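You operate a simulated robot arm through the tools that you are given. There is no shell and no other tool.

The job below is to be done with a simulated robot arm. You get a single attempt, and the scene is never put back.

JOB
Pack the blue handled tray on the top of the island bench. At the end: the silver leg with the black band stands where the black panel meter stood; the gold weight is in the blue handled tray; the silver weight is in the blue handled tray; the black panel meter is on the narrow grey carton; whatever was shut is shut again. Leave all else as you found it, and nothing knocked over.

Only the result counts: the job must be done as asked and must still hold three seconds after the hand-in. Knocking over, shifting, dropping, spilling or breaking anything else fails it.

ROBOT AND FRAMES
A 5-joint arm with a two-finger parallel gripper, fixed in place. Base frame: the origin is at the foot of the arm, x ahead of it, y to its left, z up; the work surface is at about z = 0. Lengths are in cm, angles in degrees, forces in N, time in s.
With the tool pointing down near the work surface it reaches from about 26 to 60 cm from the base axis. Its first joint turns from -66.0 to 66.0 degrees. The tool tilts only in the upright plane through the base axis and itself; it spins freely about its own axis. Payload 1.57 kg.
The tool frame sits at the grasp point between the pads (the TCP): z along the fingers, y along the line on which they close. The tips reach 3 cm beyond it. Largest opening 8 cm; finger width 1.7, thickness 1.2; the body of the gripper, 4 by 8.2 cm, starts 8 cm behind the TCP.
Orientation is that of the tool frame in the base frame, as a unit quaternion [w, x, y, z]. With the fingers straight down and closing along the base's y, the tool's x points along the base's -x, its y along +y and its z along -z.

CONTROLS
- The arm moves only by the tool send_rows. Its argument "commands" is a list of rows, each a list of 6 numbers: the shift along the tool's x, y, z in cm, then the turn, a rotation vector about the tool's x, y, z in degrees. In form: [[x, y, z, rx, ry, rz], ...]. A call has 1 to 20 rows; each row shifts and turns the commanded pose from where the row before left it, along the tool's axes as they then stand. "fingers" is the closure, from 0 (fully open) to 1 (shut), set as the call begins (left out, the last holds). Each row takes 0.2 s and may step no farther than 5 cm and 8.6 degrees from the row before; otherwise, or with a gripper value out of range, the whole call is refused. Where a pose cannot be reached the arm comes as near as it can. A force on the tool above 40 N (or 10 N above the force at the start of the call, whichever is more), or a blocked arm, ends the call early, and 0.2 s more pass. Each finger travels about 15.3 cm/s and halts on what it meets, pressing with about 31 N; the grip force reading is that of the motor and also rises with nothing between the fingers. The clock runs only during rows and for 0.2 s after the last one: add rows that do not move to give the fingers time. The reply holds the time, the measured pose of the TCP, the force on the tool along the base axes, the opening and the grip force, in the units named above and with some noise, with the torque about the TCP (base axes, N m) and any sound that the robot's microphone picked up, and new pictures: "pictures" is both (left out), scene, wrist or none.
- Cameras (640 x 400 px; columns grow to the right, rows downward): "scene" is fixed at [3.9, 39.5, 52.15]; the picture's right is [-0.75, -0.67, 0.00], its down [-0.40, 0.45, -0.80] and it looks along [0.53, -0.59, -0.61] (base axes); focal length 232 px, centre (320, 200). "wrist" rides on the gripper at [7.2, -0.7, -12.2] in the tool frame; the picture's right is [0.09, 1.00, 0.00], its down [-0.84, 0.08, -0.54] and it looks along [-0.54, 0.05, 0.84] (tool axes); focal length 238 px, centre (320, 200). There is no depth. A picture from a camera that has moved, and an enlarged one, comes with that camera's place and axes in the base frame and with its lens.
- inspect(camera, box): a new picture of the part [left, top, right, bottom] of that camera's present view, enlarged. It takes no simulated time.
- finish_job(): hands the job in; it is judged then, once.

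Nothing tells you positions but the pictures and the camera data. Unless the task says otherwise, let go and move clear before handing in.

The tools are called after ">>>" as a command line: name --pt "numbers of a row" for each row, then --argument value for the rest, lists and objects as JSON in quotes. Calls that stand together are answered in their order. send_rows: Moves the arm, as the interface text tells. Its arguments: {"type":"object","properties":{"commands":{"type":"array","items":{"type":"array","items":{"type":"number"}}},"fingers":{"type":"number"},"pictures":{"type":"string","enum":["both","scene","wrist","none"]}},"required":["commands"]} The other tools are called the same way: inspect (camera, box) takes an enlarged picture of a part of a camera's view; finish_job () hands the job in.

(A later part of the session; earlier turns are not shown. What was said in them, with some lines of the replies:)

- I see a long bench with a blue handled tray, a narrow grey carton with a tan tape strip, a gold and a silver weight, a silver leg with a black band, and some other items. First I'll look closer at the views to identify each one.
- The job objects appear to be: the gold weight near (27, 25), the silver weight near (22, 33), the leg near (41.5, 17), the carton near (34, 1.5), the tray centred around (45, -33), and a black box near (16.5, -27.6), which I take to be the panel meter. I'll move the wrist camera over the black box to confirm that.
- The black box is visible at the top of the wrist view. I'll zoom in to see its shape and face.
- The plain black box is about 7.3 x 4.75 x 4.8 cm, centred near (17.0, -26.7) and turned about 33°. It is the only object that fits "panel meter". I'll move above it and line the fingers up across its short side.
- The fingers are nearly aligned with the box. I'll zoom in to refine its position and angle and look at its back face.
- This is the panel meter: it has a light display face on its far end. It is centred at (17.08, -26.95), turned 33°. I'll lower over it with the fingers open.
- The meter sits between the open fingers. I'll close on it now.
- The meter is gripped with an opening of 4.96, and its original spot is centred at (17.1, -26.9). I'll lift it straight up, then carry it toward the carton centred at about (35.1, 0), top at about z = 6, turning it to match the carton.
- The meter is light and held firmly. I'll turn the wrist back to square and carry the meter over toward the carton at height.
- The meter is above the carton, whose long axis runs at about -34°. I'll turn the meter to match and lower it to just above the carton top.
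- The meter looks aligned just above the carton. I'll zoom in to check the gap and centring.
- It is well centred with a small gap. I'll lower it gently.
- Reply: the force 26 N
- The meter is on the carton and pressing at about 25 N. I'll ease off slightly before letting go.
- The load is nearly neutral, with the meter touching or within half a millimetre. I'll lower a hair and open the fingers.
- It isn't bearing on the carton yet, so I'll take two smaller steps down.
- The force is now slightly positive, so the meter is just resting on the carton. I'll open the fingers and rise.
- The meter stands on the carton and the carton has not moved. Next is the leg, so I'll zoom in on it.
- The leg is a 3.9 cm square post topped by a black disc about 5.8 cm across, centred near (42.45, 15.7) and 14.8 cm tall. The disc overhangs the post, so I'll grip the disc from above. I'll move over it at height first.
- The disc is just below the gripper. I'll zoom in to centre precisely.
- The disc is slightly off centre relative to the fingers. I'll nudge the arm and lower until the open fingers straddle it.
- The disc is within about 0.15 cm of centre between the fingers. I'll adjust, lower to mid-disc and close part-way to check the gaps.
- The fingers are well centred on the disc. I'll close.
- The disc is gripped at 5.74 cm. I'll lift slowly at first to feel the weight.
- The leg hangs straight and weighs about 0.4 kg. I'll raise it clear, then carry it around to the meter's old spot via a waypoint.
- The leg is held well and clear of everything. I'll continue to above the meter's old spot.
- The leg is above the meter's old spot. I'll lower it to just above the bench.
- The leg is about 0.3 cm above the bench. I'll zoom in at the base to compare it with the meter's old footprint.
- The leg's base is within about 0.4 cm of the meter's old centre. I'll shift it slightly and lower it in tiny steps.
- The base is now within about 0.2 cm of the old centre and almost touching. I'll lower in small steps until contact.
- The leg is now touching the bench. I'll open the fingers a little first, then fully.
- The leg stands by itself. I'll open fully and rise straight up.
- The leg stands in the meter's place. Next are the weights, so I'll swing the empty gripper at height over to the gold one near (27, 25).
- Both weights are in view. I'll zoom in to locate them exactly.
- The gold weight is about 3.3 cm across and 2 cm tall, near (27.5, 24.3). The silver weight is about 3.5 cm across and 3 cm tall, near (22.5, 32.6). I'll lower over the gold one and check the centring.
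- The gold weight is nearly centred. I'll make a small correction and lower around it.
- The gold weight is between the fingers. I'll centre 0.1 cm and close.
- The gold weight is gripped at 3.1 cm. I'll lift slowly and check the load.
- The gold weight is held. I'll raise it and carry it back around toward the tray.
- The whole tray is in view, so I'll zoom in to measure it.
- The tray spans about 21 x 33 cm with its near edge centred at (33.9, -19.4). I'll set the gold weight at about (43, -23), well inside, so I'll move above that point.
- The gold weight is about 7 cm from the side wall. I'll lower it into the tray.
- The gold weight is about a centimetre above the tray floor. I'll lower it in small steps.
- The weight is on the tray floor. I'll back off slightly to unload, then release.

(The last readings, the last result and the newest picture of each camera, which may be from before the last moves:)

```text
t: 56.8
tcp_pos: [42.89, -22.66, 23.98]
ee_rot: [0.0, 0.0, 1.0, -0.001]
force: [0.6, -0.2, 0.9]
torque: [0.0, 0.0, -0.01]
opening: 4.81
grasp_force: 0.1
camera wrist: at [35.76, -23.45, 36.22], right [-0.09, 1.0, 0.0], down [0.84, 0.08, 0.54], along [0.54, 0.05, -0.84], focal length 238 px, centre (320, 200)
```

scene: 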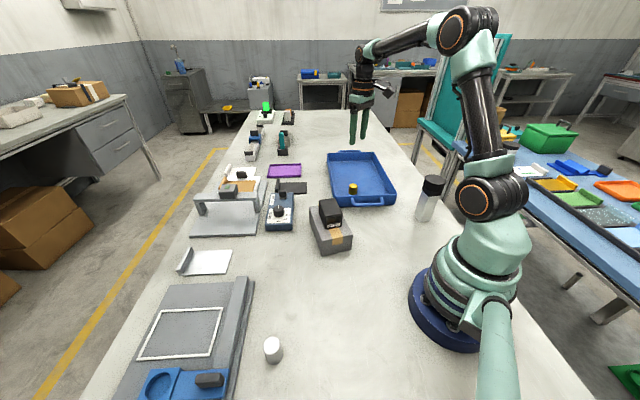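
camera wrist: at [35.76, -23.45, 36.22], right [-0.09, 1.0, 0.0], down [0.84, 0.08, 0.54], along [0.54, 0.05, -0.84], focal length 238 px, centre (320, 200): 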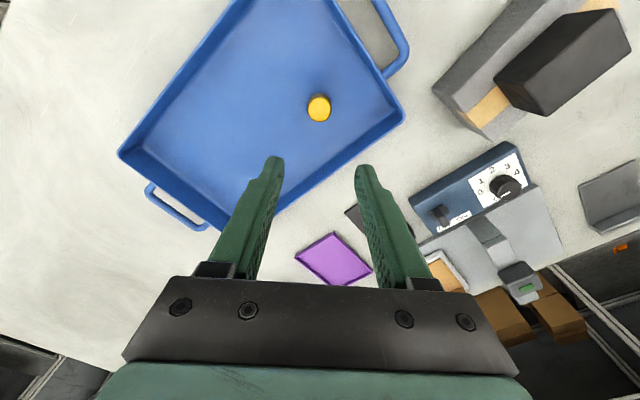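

The gold weight stands in the tray. I'll travel over to the silver weight next.

>>> send_rows --pt "0.98 4.63 0 0 0 0" --pt "0.98 4.63 0 0 0 0" --pt "0.98 4.63 0 0 0 0" --pt "0.98 4.63 0 0 0 0" --pt "0.98 4.63 0 0 0 0" --pt "0.98 4.63 0 0 0 0" --pt "2.07 3.94 0 0 0 0" --pt "2.07 3.94 0 0 0 0" --pt "2.07 3.94 0 0 0 0" --pt "2.07 3.94 0 0 0 0" --pt "2.07 3.94 0 0 0 0" --pt "2.07 3.94 0 0 0 0" --pt "2.07 3.94 0 0 0 0" --pt "0 0 0 0 0 0" --fingers 0.3

>>> inspect --camera "wrist" --box '[240, 40, 400, 160]'

```text
t: 59.8
tcp_pos: [22.15, 32.47, 23.97]
ee_rot: [0.0, -0.001, 1.0, 0.0]
force: [0.4, 0.9, 0.2]
torque: [0.02, 0.01, -0.01]
opening: 5.63
grasp_force: 0.2
camera wrist: at [15.05, 31.75, 36.16], right [-0.09, 1.0, 0.0], down [0.84, 0.08, 0.54], along [0.54, 0.05, -0.84], focal length 238 px, centre (320, 200)
```

scene: 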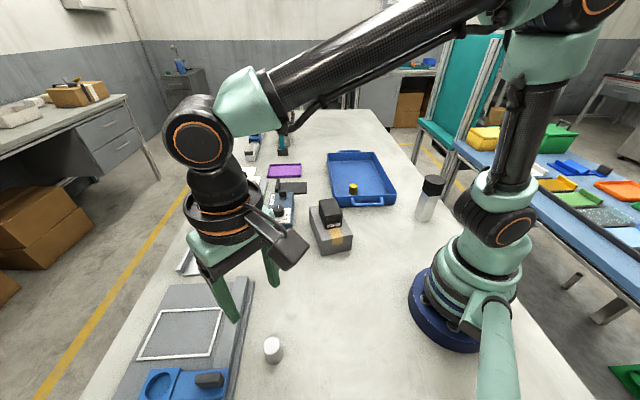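
wrist: 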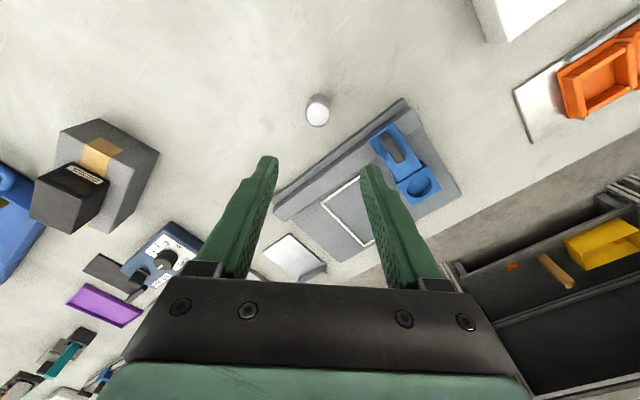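

```text
3.33 times, centred on (320, 100) of wrist
camera zoom: at [15.05, 31.75, 36.16], right [-0.09, 1.0, 0.0], down [0.84, 0.08, 0.54], along [0.54, 0.05, -0.84], focal length 794 px, centre (320, 533)
```

zoom: 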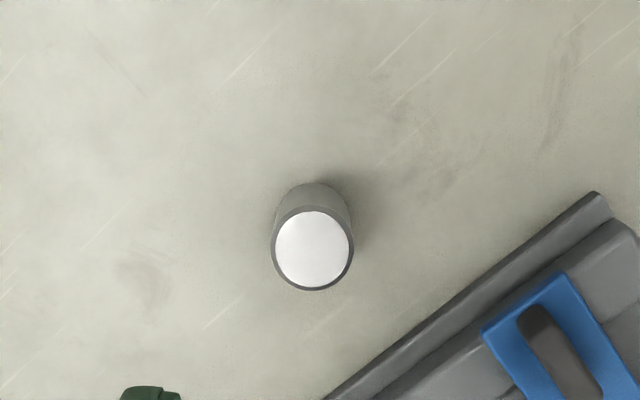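

The silver weight is about 3.2 cm across and about 4.4 cm tall, near (22.4, 32.2). I'll move over it and lower to just above its top.

>>> send_rows --pt "-0.16 -0.37 4 0 0 0" --pt "0 0 4 0 0 0" --pt "0 0 4 0 0 0" --pt "0 0 2.5 0 0 0" --pt "0 0 0 0 0 0" --fingers 0.2

>>> inspect --camera "wrist" --box '[230, 100, 410, 240]'

```text
t: 61.0
tcp_pos: [22.48, 32.18, 9.32]
ee_rot: [0.001, 0.0, 1.0, 0.0]
force: [0.7, 0.2, 0.0]
torque: [0.01, -0.01, 0.0]
opening: 6.39
grasp_force: 0.1
camera wrist: at [15.44, 31.49, 21.64], right [-0.09, 1.0, 0.0], down [0.84, 0.08, 0.54], along [0.54, 0.05, -0.84], focal length 238 px, centre (320, 200)
```

scene: 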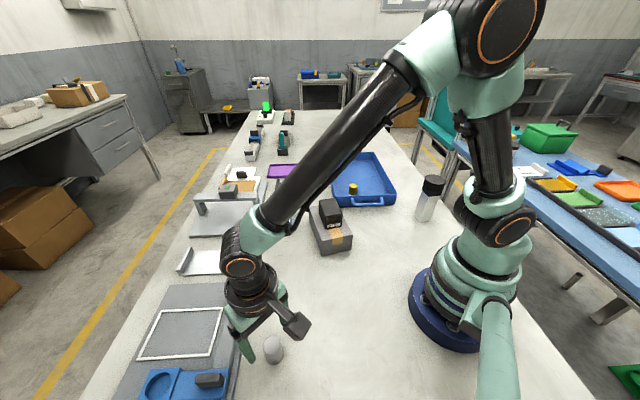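
wrist: 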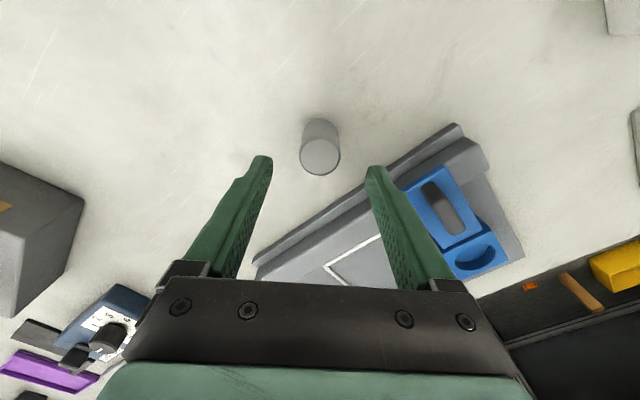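

```text
2.86 times, centred on (320, 170) of wrist
camera zoom: at [15.44, 31.49, 21.64], right [-0.09, 1.0, 0.0], down [0.84, 0.08, 0.54], along [0.54, 0.05, -0.84], focal length 681 px, centre (320, 286)
```

zoom: 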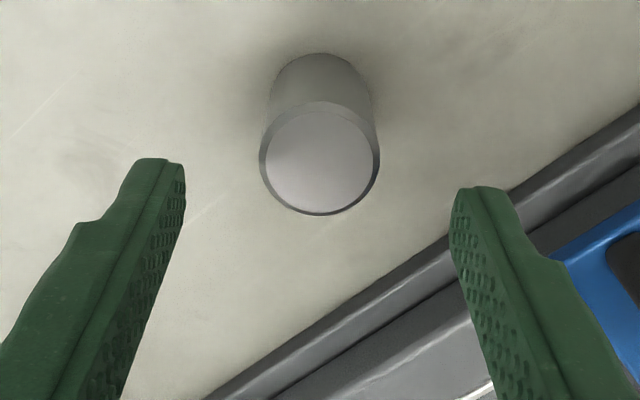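

The silver weight is centred within about 0.15 cm. I'll lower around it.

>>> send_rows --pt "0.1 -0.1 1.5 0 0 0" --pt "0 0 1.5 0 0 0" --pt "0 0 1.5 0 0 0" --pt "0 0 0.8 0 0 0" --pt "0 0 0.3 0 0 0" --pt "0 0 0 0 0 0" --fingers 0.2

>>> inspect --camera "wrist" --box '[230, 100, 410, 240]'

```text
t: 62.4
tcp_pos: [22.52, 32.12, 3.58]
ee_rot: [0.001, 0.0, 1.0, -0.001]
force: [0.3, 0.5, -0.2]
torque: [0.03, 0.0, -0.01]
opening: 6.43
grasp_force: 0.1
camera wrist: at [15.39, 31.38, 15.89], right [-0.09, 1.0, 0.0], down [0.84, 0.08, 0.54], along [0.54, 0.05, -0.84], focal length 238 px, centre (320, 200)
```

scene: 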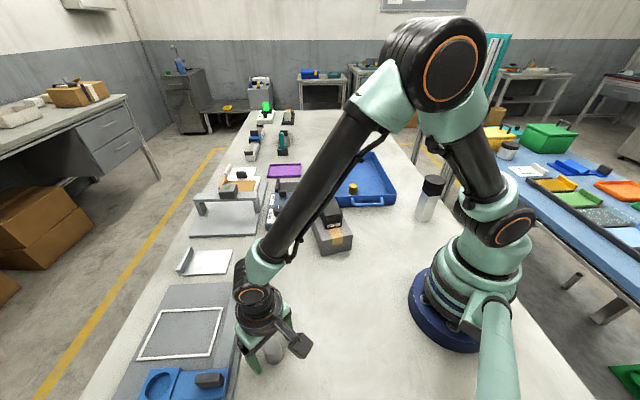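
wrist: 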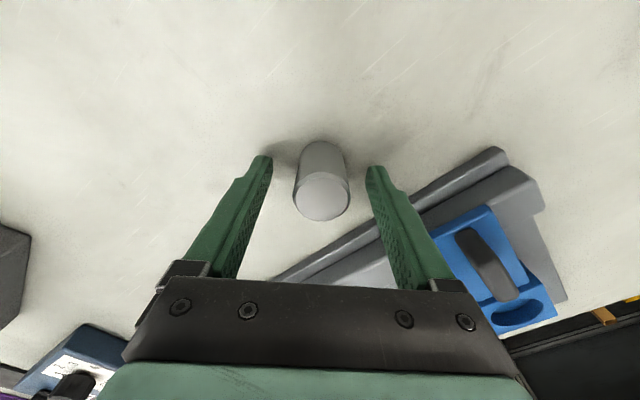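

```text
2.86 times, centred on (320, 170) of wrist
camera zoom: at [15.39, 31.38, 15.89], right [-0.09, 1.0, 0.0], down [0.84, 0.08, 0.54], along [0.54, 0.05, -0.84], focal length 681 px, centre (320, 286)
```

zoom: 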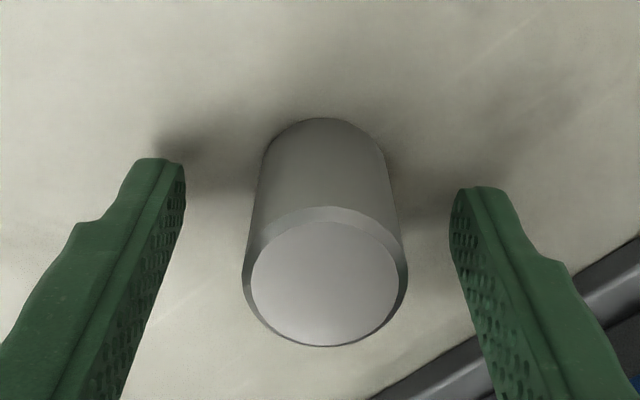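

The silver weight is between the fingers and well centred. I'll close on it and lift slowly.

>>> send_rows --pt "0 0.08 0 0 0 0" --pt "0 0 0 0 0 0" --pictures "none"

>>> send_rows --pt "0 0 0 0 0 0" --pt "0 0 0 0 0 0" --pt "0 0 0 0 0 0" --pt "0 0 0 0 0 0" --fingers 1 --pictures "none"

>>> send_rows --pt "0 0 -0.5 0 0 0" --pt "0 0 -1 0 0 0" --pt "0 0 -1 0 0 0" --pt "0 0 0 0 0 0" --pt "0 0 0 0 0 0"

```text
t: 63.0
tcp_pos: [22.55, 32.16, 3.68]
ee_rot: [0.001, -0.001, 1.0, 0.0]
force: [0.5, -0.3, 0.3]
torque: [0.01, 0.01, -0.01]
opening: 6.42
grasp_force: 0.1
```

```text
t: 64.0
tcp_pos: [22.49, 32.21, 3.57]
ee_rot: [0.0, 0.0, 1.0, 0.0]
force: [-1.0, 0.5, -0.4]
torque: [0.12, 0.01, -0.03]
opening: 3.13
grasp_force: 30.9
```

```text
t: 65.2
tcp_pos: [22.52, 32.08, 6.17]
ee_rot: [0.0, 0.0, 1.0, 0.0]
force: [0.3, -0.1, -2.5]
torque: [0.01, -0.03, 0.0]
opening: 3.11
grasp_force: 31.5
camera wrist: at [15.37, 31.4, 18.48], right [-0.09, 1.0, 0.0], down [0.84, 0.08, 0.54], along [0.54, 0.05, -0.84], focal length 238 px, centre (320, 200)
```

scene: 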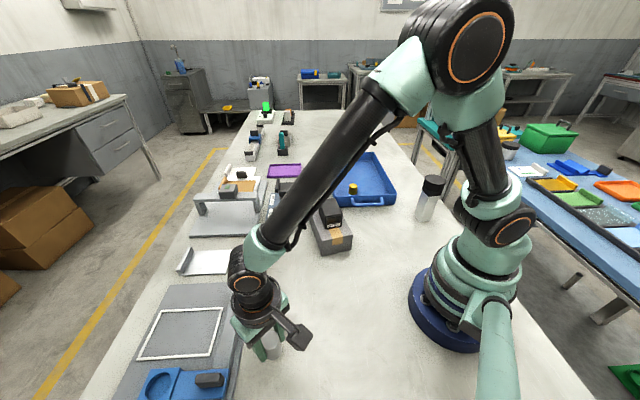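
wrist: 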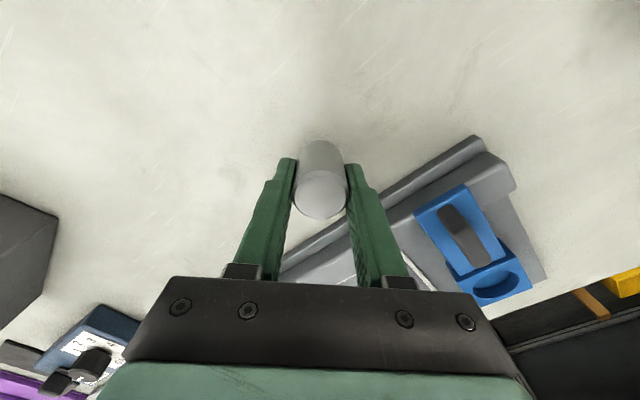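

The silver weight is held. I'll raise it and carry it along the same route to above the tray at about (38, -28.5).

>>> send_rows --pt "0 0 -4 0 0 0" --pt "0 0 -5 0 0 0" --pt "0 0 -5 0 0 0" --pt "0 0 -5 0 0 0" --pt "-2.07 -3.87 0 0 0 0" --pt "-2.07 -3.87 0 0 0 0" --pt "-2.07 -3.87 0 0 0 0" --pt "-2.07 -3.87 0 0 0 0" --pt "-2.07 -3.87 0 0 0 0" --pt "-2.07 -3.87 0 0 0 0" --pt "-2.07 -3.87 0 0 0 0" --pt "0 0 0 0 0 0" --pictures "scene"

>>> send_rows --pt "-0.125 -4.19 0 0 0 0" --pt "-0.125 -4.19 0 0 0 0" --pt "-0.125 -4.19 0 0 0 0" --pt "-0.125 -4.19 0 0 0 0" --pt "-0.125 -4.19 0 0 0 0" --pt "-0.125 -4.19 0 0 0 0" --pt "-0.125 -4.19 0 0 0 0" --pt "-0.125 -4.19 0 0 0 0" --pt "0 0 0 0 0 0"

```text
t: 67.8
tcp_pos: [37.05, 5.02, 25.19]
ee_rot: [0.001, 0.0, 1.0, 0.001]
force: [0.9, -0.5, -3.2]
torque: [-0.01, 0.0, -0.01]
opening: 3.12
grasp_force: 30.7
```

scene: 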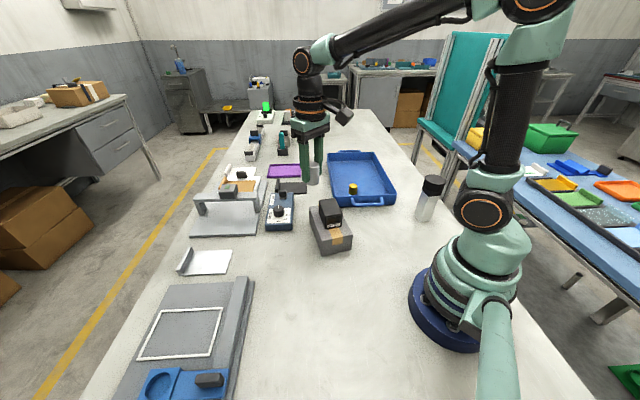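

```text
t: 69.8
tcp_pos: [38.04, -28.59, 25.2]
ee_rot: [0.0, 0.0, 1.0, 0.001]
force: [-0.4, 0.4, -2.5]
torque: [0.0, -0.02, 0.03]
opening: 3.14
grasp_force: 30.9
camera wrist: at [30.98, -29.29, 37.51], right [-0.09, 1.0, 0.0], down [0.84, 0.08, 0.54], along [0.54, 0.05, -0.84], focal length 238 px, centre (320, 200)
```

scene: 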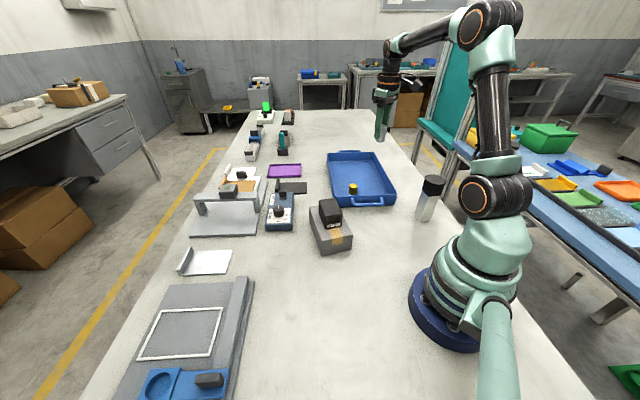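
wrist: 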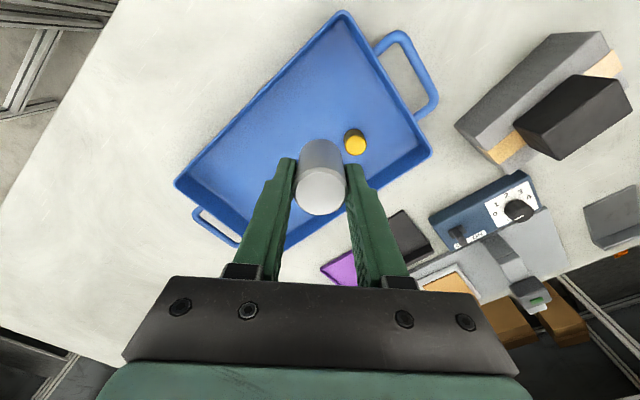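

The weight is above the tray with clear space around it. I'll lower it to just above the tray floor.

>>> send_rows --pt "0 0 4 0 0 0" --pt "0 0 4 0 0 0" --pt "0 0 4 0 0 0" --pt "0 0 4 0 0 0" --pt "0 0 2.5 0 0 0" --pt "0 0 1.2 0 0 0" --pt "0 0 0 0 0 0"

>>> inspect --camera "scene" --box '[310, 130, 410, 210]'

```text
t: 71.4
tcp_pos: [38.07, -28.54, 5.38]
ee_rot: [-0.001, 0.0, 1.0, -0.001]
force: [0.1, 0.1, -2.8]
torque: [-0.04, 0.0, -0.01]
opening: 3.12
grasp_force: 31.6
camera wrist: at [30.87, -29.19, 17.67], right [-0.09, 1.0, 0.0], down [0.84, 0.08, 0.54], along [0.54, 0.05, -0.84], focal length 238 px, centre (320, 200)
```

scene: 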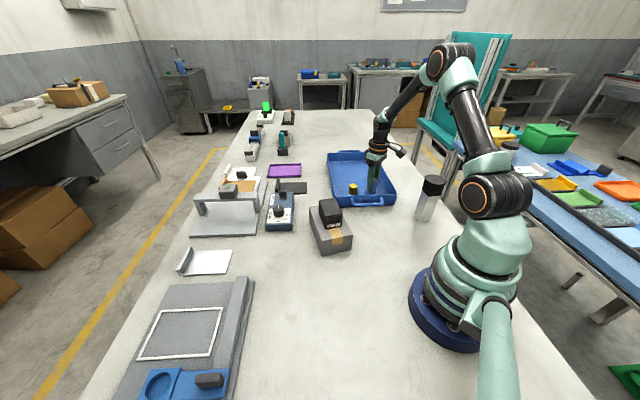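
wrist: 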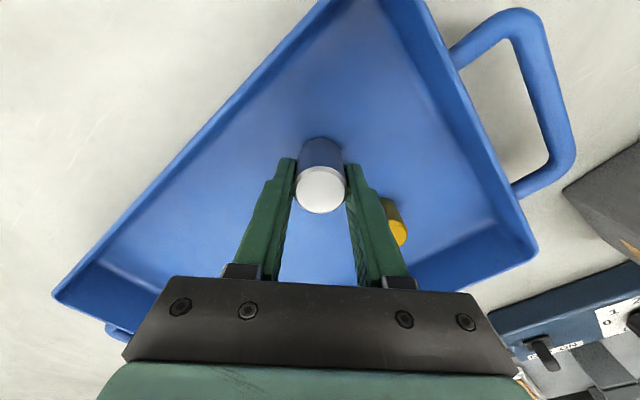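

```text
5.00 times, centred on (360, 170) of scene
camera zoom: at [3.9, 39.5, 52.15], right [-0.75, -0.67, 0.0], down [-0.4, 0.45, -0.8], along [0.53, -0.59, -0.61], focal length 1162 px, centre (120, 350)
```

zoom: 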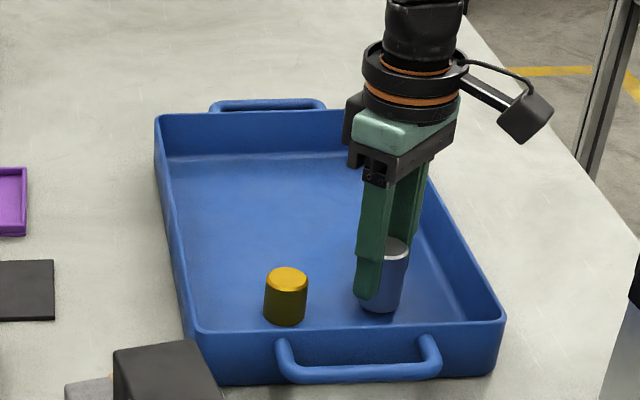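

The silver weight is about 1 cm above the floor. I'll lower it in small steps.

>>> send_rows --pt "0 0 0.3 0 0 0" --pt "0 0 0.3 0 0 0" --pt "0 0 0 0 0 0" --pictures "none"

>>> send_rows --pt "0 0 0.15 0 0 0" --pt "0 0 0 0 0 0" --pictures "none"

>>> send_rows --pt "0 0 0.1 0 0 0" --pt "0 0 0 0 0 0" --pictures "none"

```text
t: 72.2
tcp_pos: [37.97, -28.39, 4.88]
ee_rot: [0.001, 0.0, 1.0, 0.0]
force: [-3.1, 4.0, 12.1]
torque: [0.28, 0.17, 0.05]
opening: 3.13
grasp_force: 31.1
```

```text
t: 72.8
tcp_pos: [38.03, -28.56, 4.73]
ee_rot: [0.001, 0.0, 1.0, -0.001]
force: [0.1, 6.5, 19.6]
torque: [0.46, -0.01, -0.02]
opening: 3.1
grasp_force: 31.0
```

```text
t: 73.4
tcp_pos: [37.94, -28.53, 4.5]
ee_rot: [0.001, 0.0, 1.0, -0.001]
force: [2.4, 5.3, 15.6]
torque: [0.34, -0.1, -0.05]
opening: 3.13
grasp_force: 31.3
```

Contact came a little early and it is pressing at about 16 N, so I'll ease off before releasing.

>>> send_rows --pt "0 0 -0.1 0 0 0" --pt "0 0 0 0 0 0" --pictures "none"

```text
t: 74.0
tcp_pos: [37.79, -28.36, 4.64]
ee_rot: [-0.002, -0.001, 1.0, 0.001]
force: [0.0, 0.2, -2.4]
torque: [0.0, 0.0, 0.02]
opening: 3.12
grasp_force: 31.3
```

The weight is hanging free again. I'll look before going further.

>>> inspect --camera "scene" --box '[310, 130, 410, 210]'

>>> inspect --camera "wrist" --box '[220, 80, 440, 260]'

```text
5.00 times, centred on (360, 170) of scene
camera zoom: at [3.9, 39.5, 52.15], right [-0.75, -0.67, 0.0], down [-0.4, 0.45, -0.8], along [0.53, -0.59, -0.61], focal length 1162 px, centre (120, 350)
```

zoom: 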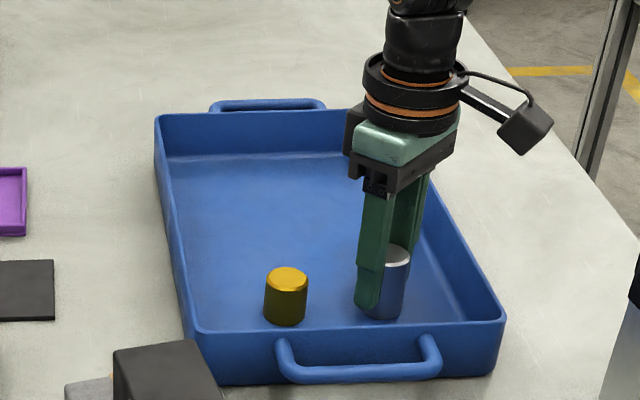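

```text
2.22 times, centred on (330, 170) of wrist
camera zoom: at [30.7, -29.18, 16.93], right [-0.09, 1.0, 0.0], down [0.84, 0.08, 0.54], along [0.54, 0.05, -0.84], focal length 530 px, centre (298, 267)
```

zoom: 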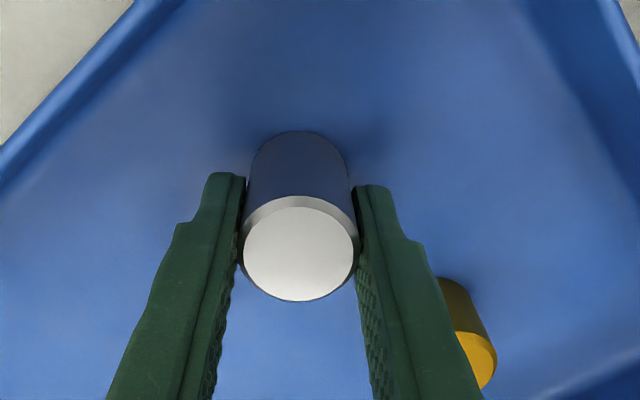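

It hangs upright in the grip. I'll lower in half-millimetre steps until the load just transfers.

>>> send_rows --pt "0 0 0.05 0 0 0" --pt "0 0 0 0 0 0" --pictures "none"

```text
t: 74.6
tcp_pos: [37.97, -28.51, 4.69]
ee_rot: [0.0, 0.0, 1.0, 0.0]
force: [0.7, 0.4, -2.6]
torque: [0.0, 0.0, 0.02]
opening: 3.14
grasp_force: 31.0
```

>>> send_rows --pt "0 0 0.05 0 0 0" --pt "0 0 0 0 0 0" --pictures "none"

```text
t: 75.2
tcp_pos: [37.99, -28.46, 4.66]
ee_rot: [0.0, 0.0, 1.0, 0.0]
force: [0.5, 0.1, -0.2]
torque: [0.09, 0.0, 0.05]
opening: 3.15
grasp_force: 31.3
```

The load has transferred to the tray floor, with the reading near zero. I'll release part-way and look.

>>> send_rows --pt "0 0 0 0 0 0" --pt "0 0 0 0 0 0" --pt "0 0 0 0 0 0" --fingers 0.4 --pictures "wrist"

>>> inspect --camera "scene" --box '[310, 130, 410, 210]'

```text
t: 76.0
tcp_pos: [37.91, -28.45, 4.74]
ee_rot: [0.0, 0.0, 1.0, 0.001]
force: [0.0, -0.4, -0.8]
torque: [0.01, 0.02, 0.02]
opening: 4.82
grasp_force: 0.1
camera wrist: at [30.78, -29.17, 16.98], right [-0.09, 1.0, 0.0], down [0.84, 0.08, 0.54], along [0.54, 0.05, -0.84], focal length 238 px, centre (320, 200)
```

wrist: 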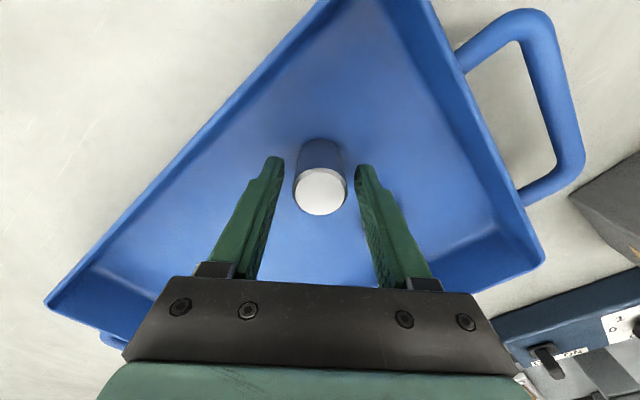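

```text
5.00 times, centred on (360, 170) of scene
camera zoom: at [3.9, 39.5, 52.15], right [-0.75, -0.67, 0.0], down [-0.4, 0.45, -0.8], along [0.53, -0.59, -0.61], focal length 1162 px, centre (120, 350)
```

zoom: 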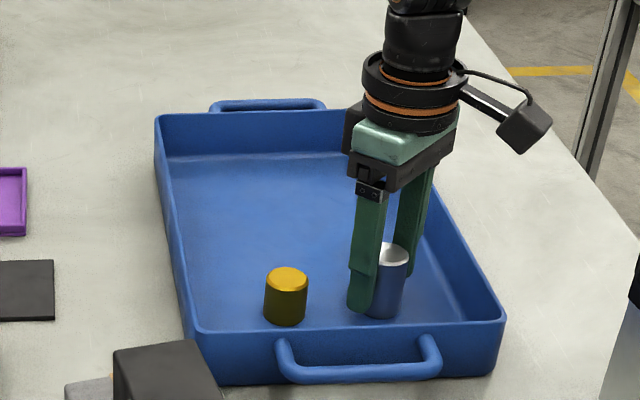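

The silver weight stands in the tray. I'll rise straight up and clear.

>>> send_rows --pt "0 0 -1.5 0 0 0" --pt "0 0 -3 0 0 0" --pt "0 0 -5 0 0 0" --pt "0 0 -5 0 0 0" --pt "0 0 -5 0 0 0" --pt "0 0 -3 0 0 0" --pt "0 0 0 0 0 0"

>>> inspect --camera "scene" --box '[300, 130, 460, 250]'

>>> inspect --camera "scene" --box '[180, 80, 340, 260]'

>>> inspect --camera "scene" --box '[100, 240, 340, 400]'

>>> inspect --camera "wrist" --box '[140, 0, 640, 300]'

```text
t: 77.6
tcp_pos: [37.92, -28.65, 27.3]
ee_rot: [0.0, 0.0, 1.0, 0.0]
force: [0.3, -0.6, -0.3]
torque: [-0.03, 0.0, 0.03]
opening: 4.79
grasp_force: 0.1
camera wrist: at [30.88, -29.29, 39.52], right [-0.09, 1.0, 0.0], down [0.84, 0.08, 0.54], along [0.54, 0.05, -0.84], focal length 238 px, centre (320, 200)
```

scene: 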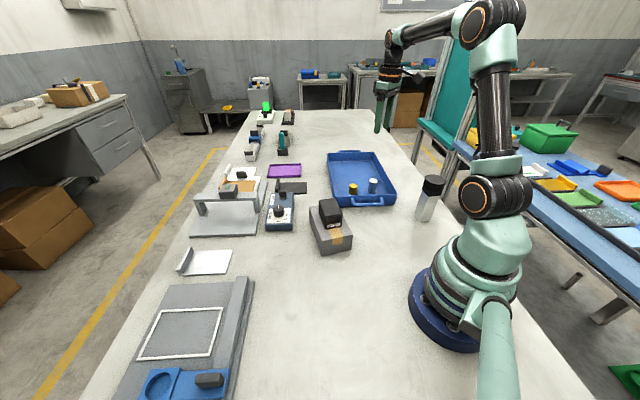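
wrist: 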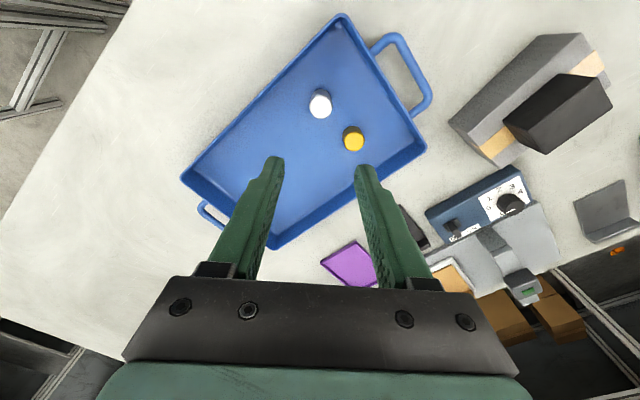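

```text
3.33 times, centred on (380, 190) of scene
camera zoom: at [3.9, 39.5, 52.15], right [-0.75, -0.67, 0.0], down [-0.4, 0.45, -0.8], along [0.53, -0.59, -0.61], focal length 775 px, centre (120, 233)
```

zoom: 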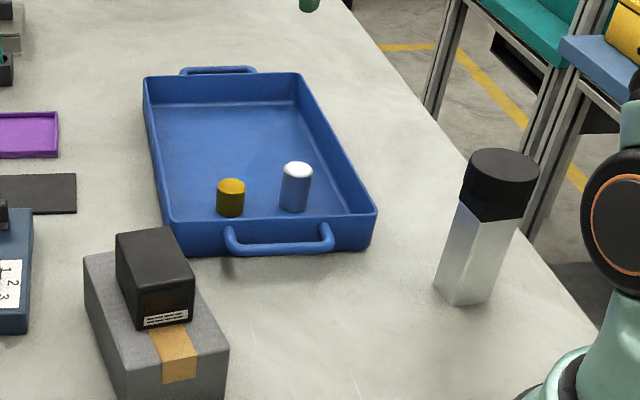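

```text
2.22 times, centred on (260, 170) of scene
camera zoom: at [3.9, 39.5, 52.15], right [-0.75, -0.67, 0.0], down [-0.4, 0.45, -0.8], along [0.53, -0.59, -0.61], focal length 517 px, centre (453, 267)
```

zoom: 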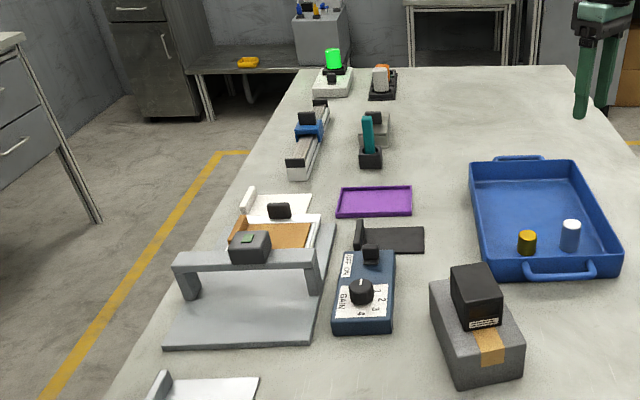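

```text
2.50 times, centred on (220, 320) of scene
camera zoom: at [3.9, 39.5, 52.15], right [-0.75, -0.67, 0.0], down [-0.4, 0.45, -0.8], along [0.53, -0.59, -0.61], focal length 581 px, centre (570, -100)
```

zoom: 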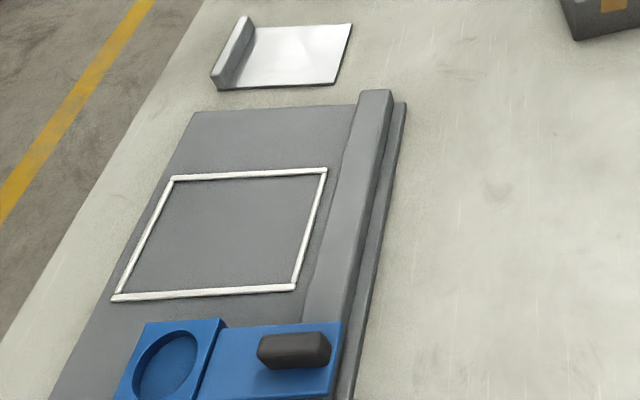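

```text
1.28 times, centred on (390, 150) of wrist
camera zoom: at [30.88, -29.29, 39.52], right [-0.09, 1.0, 0.0], down [0.84, 0.08, 0.54], along [0.54, 0.05, -0.84], focal length 305 px, centre (230, 264)
```

zoom: 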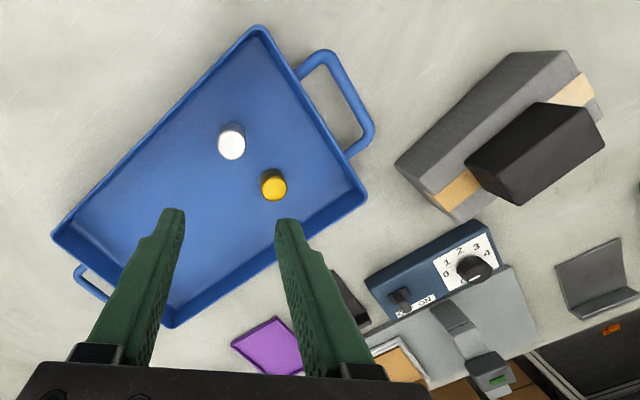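

Everything looks in place. I'll check the leg's final base position against the meter's old footprint once more.

>>> inspect --camera "scene" --box '[395, 190, 459, 230]'

>>> inspect --camera "scene" --box '[300, 190, 364, 260]'

```text
10.00 times, centred on (427, 210) of scene
camera zoom: at [3.9, 39.5, 52.15], right [-0.75, -0.67, 0.0], down [-0.4, 0.45, -0.8], along [0.53, -0.59, -0.61], focal length 2324 px, centre (-750, 100)
```

zoom: 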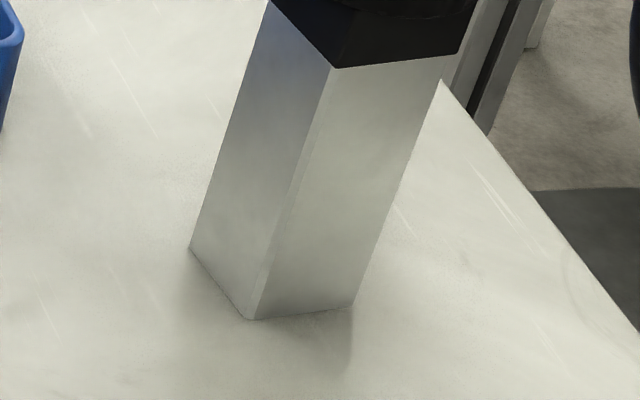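

```text
5.71 times, centred on (332, 225) of scene
camera zoom: at [3.9, 39.5, 52.15], right [-0.75, -0.67, 0.0], down [-0.4, 0.45, -0.8], along [0.53, -0.59, -0.61], focal length 1328 px, centre (251, 57)
```

zoom: 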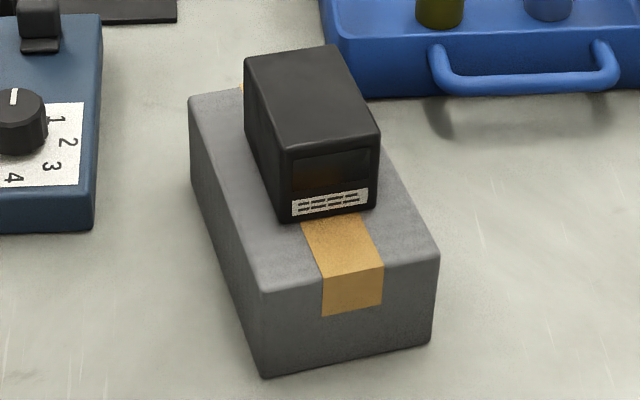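

The leg stands within about 0.3 cm of the meter's old centre, and the meter rests flat on the carton. Both weights stand in the tray, nothing was opened and nothing else moved, and the gripper is clear. I'm handing in.

>>> finish_job

```text
The job is handed in.
```

The job is handed in, and the last pictures show everything where you asked for it:

- **Black panel meter:** it rests flat on the narrow grey carton, and the carton did not move.
- **Silver leg with the black band:** it stands upright where the meter stood, within about 0.3 cm of the meter's old centre.
- **Gold and silver weights:** both stand upright in the blue handled tray, and the tray did not move.

I opened nothing, so there was nothing to shut again. I saw no other item shifted or knocked over. The gripper had let go and was clear above the tray when I handed in.
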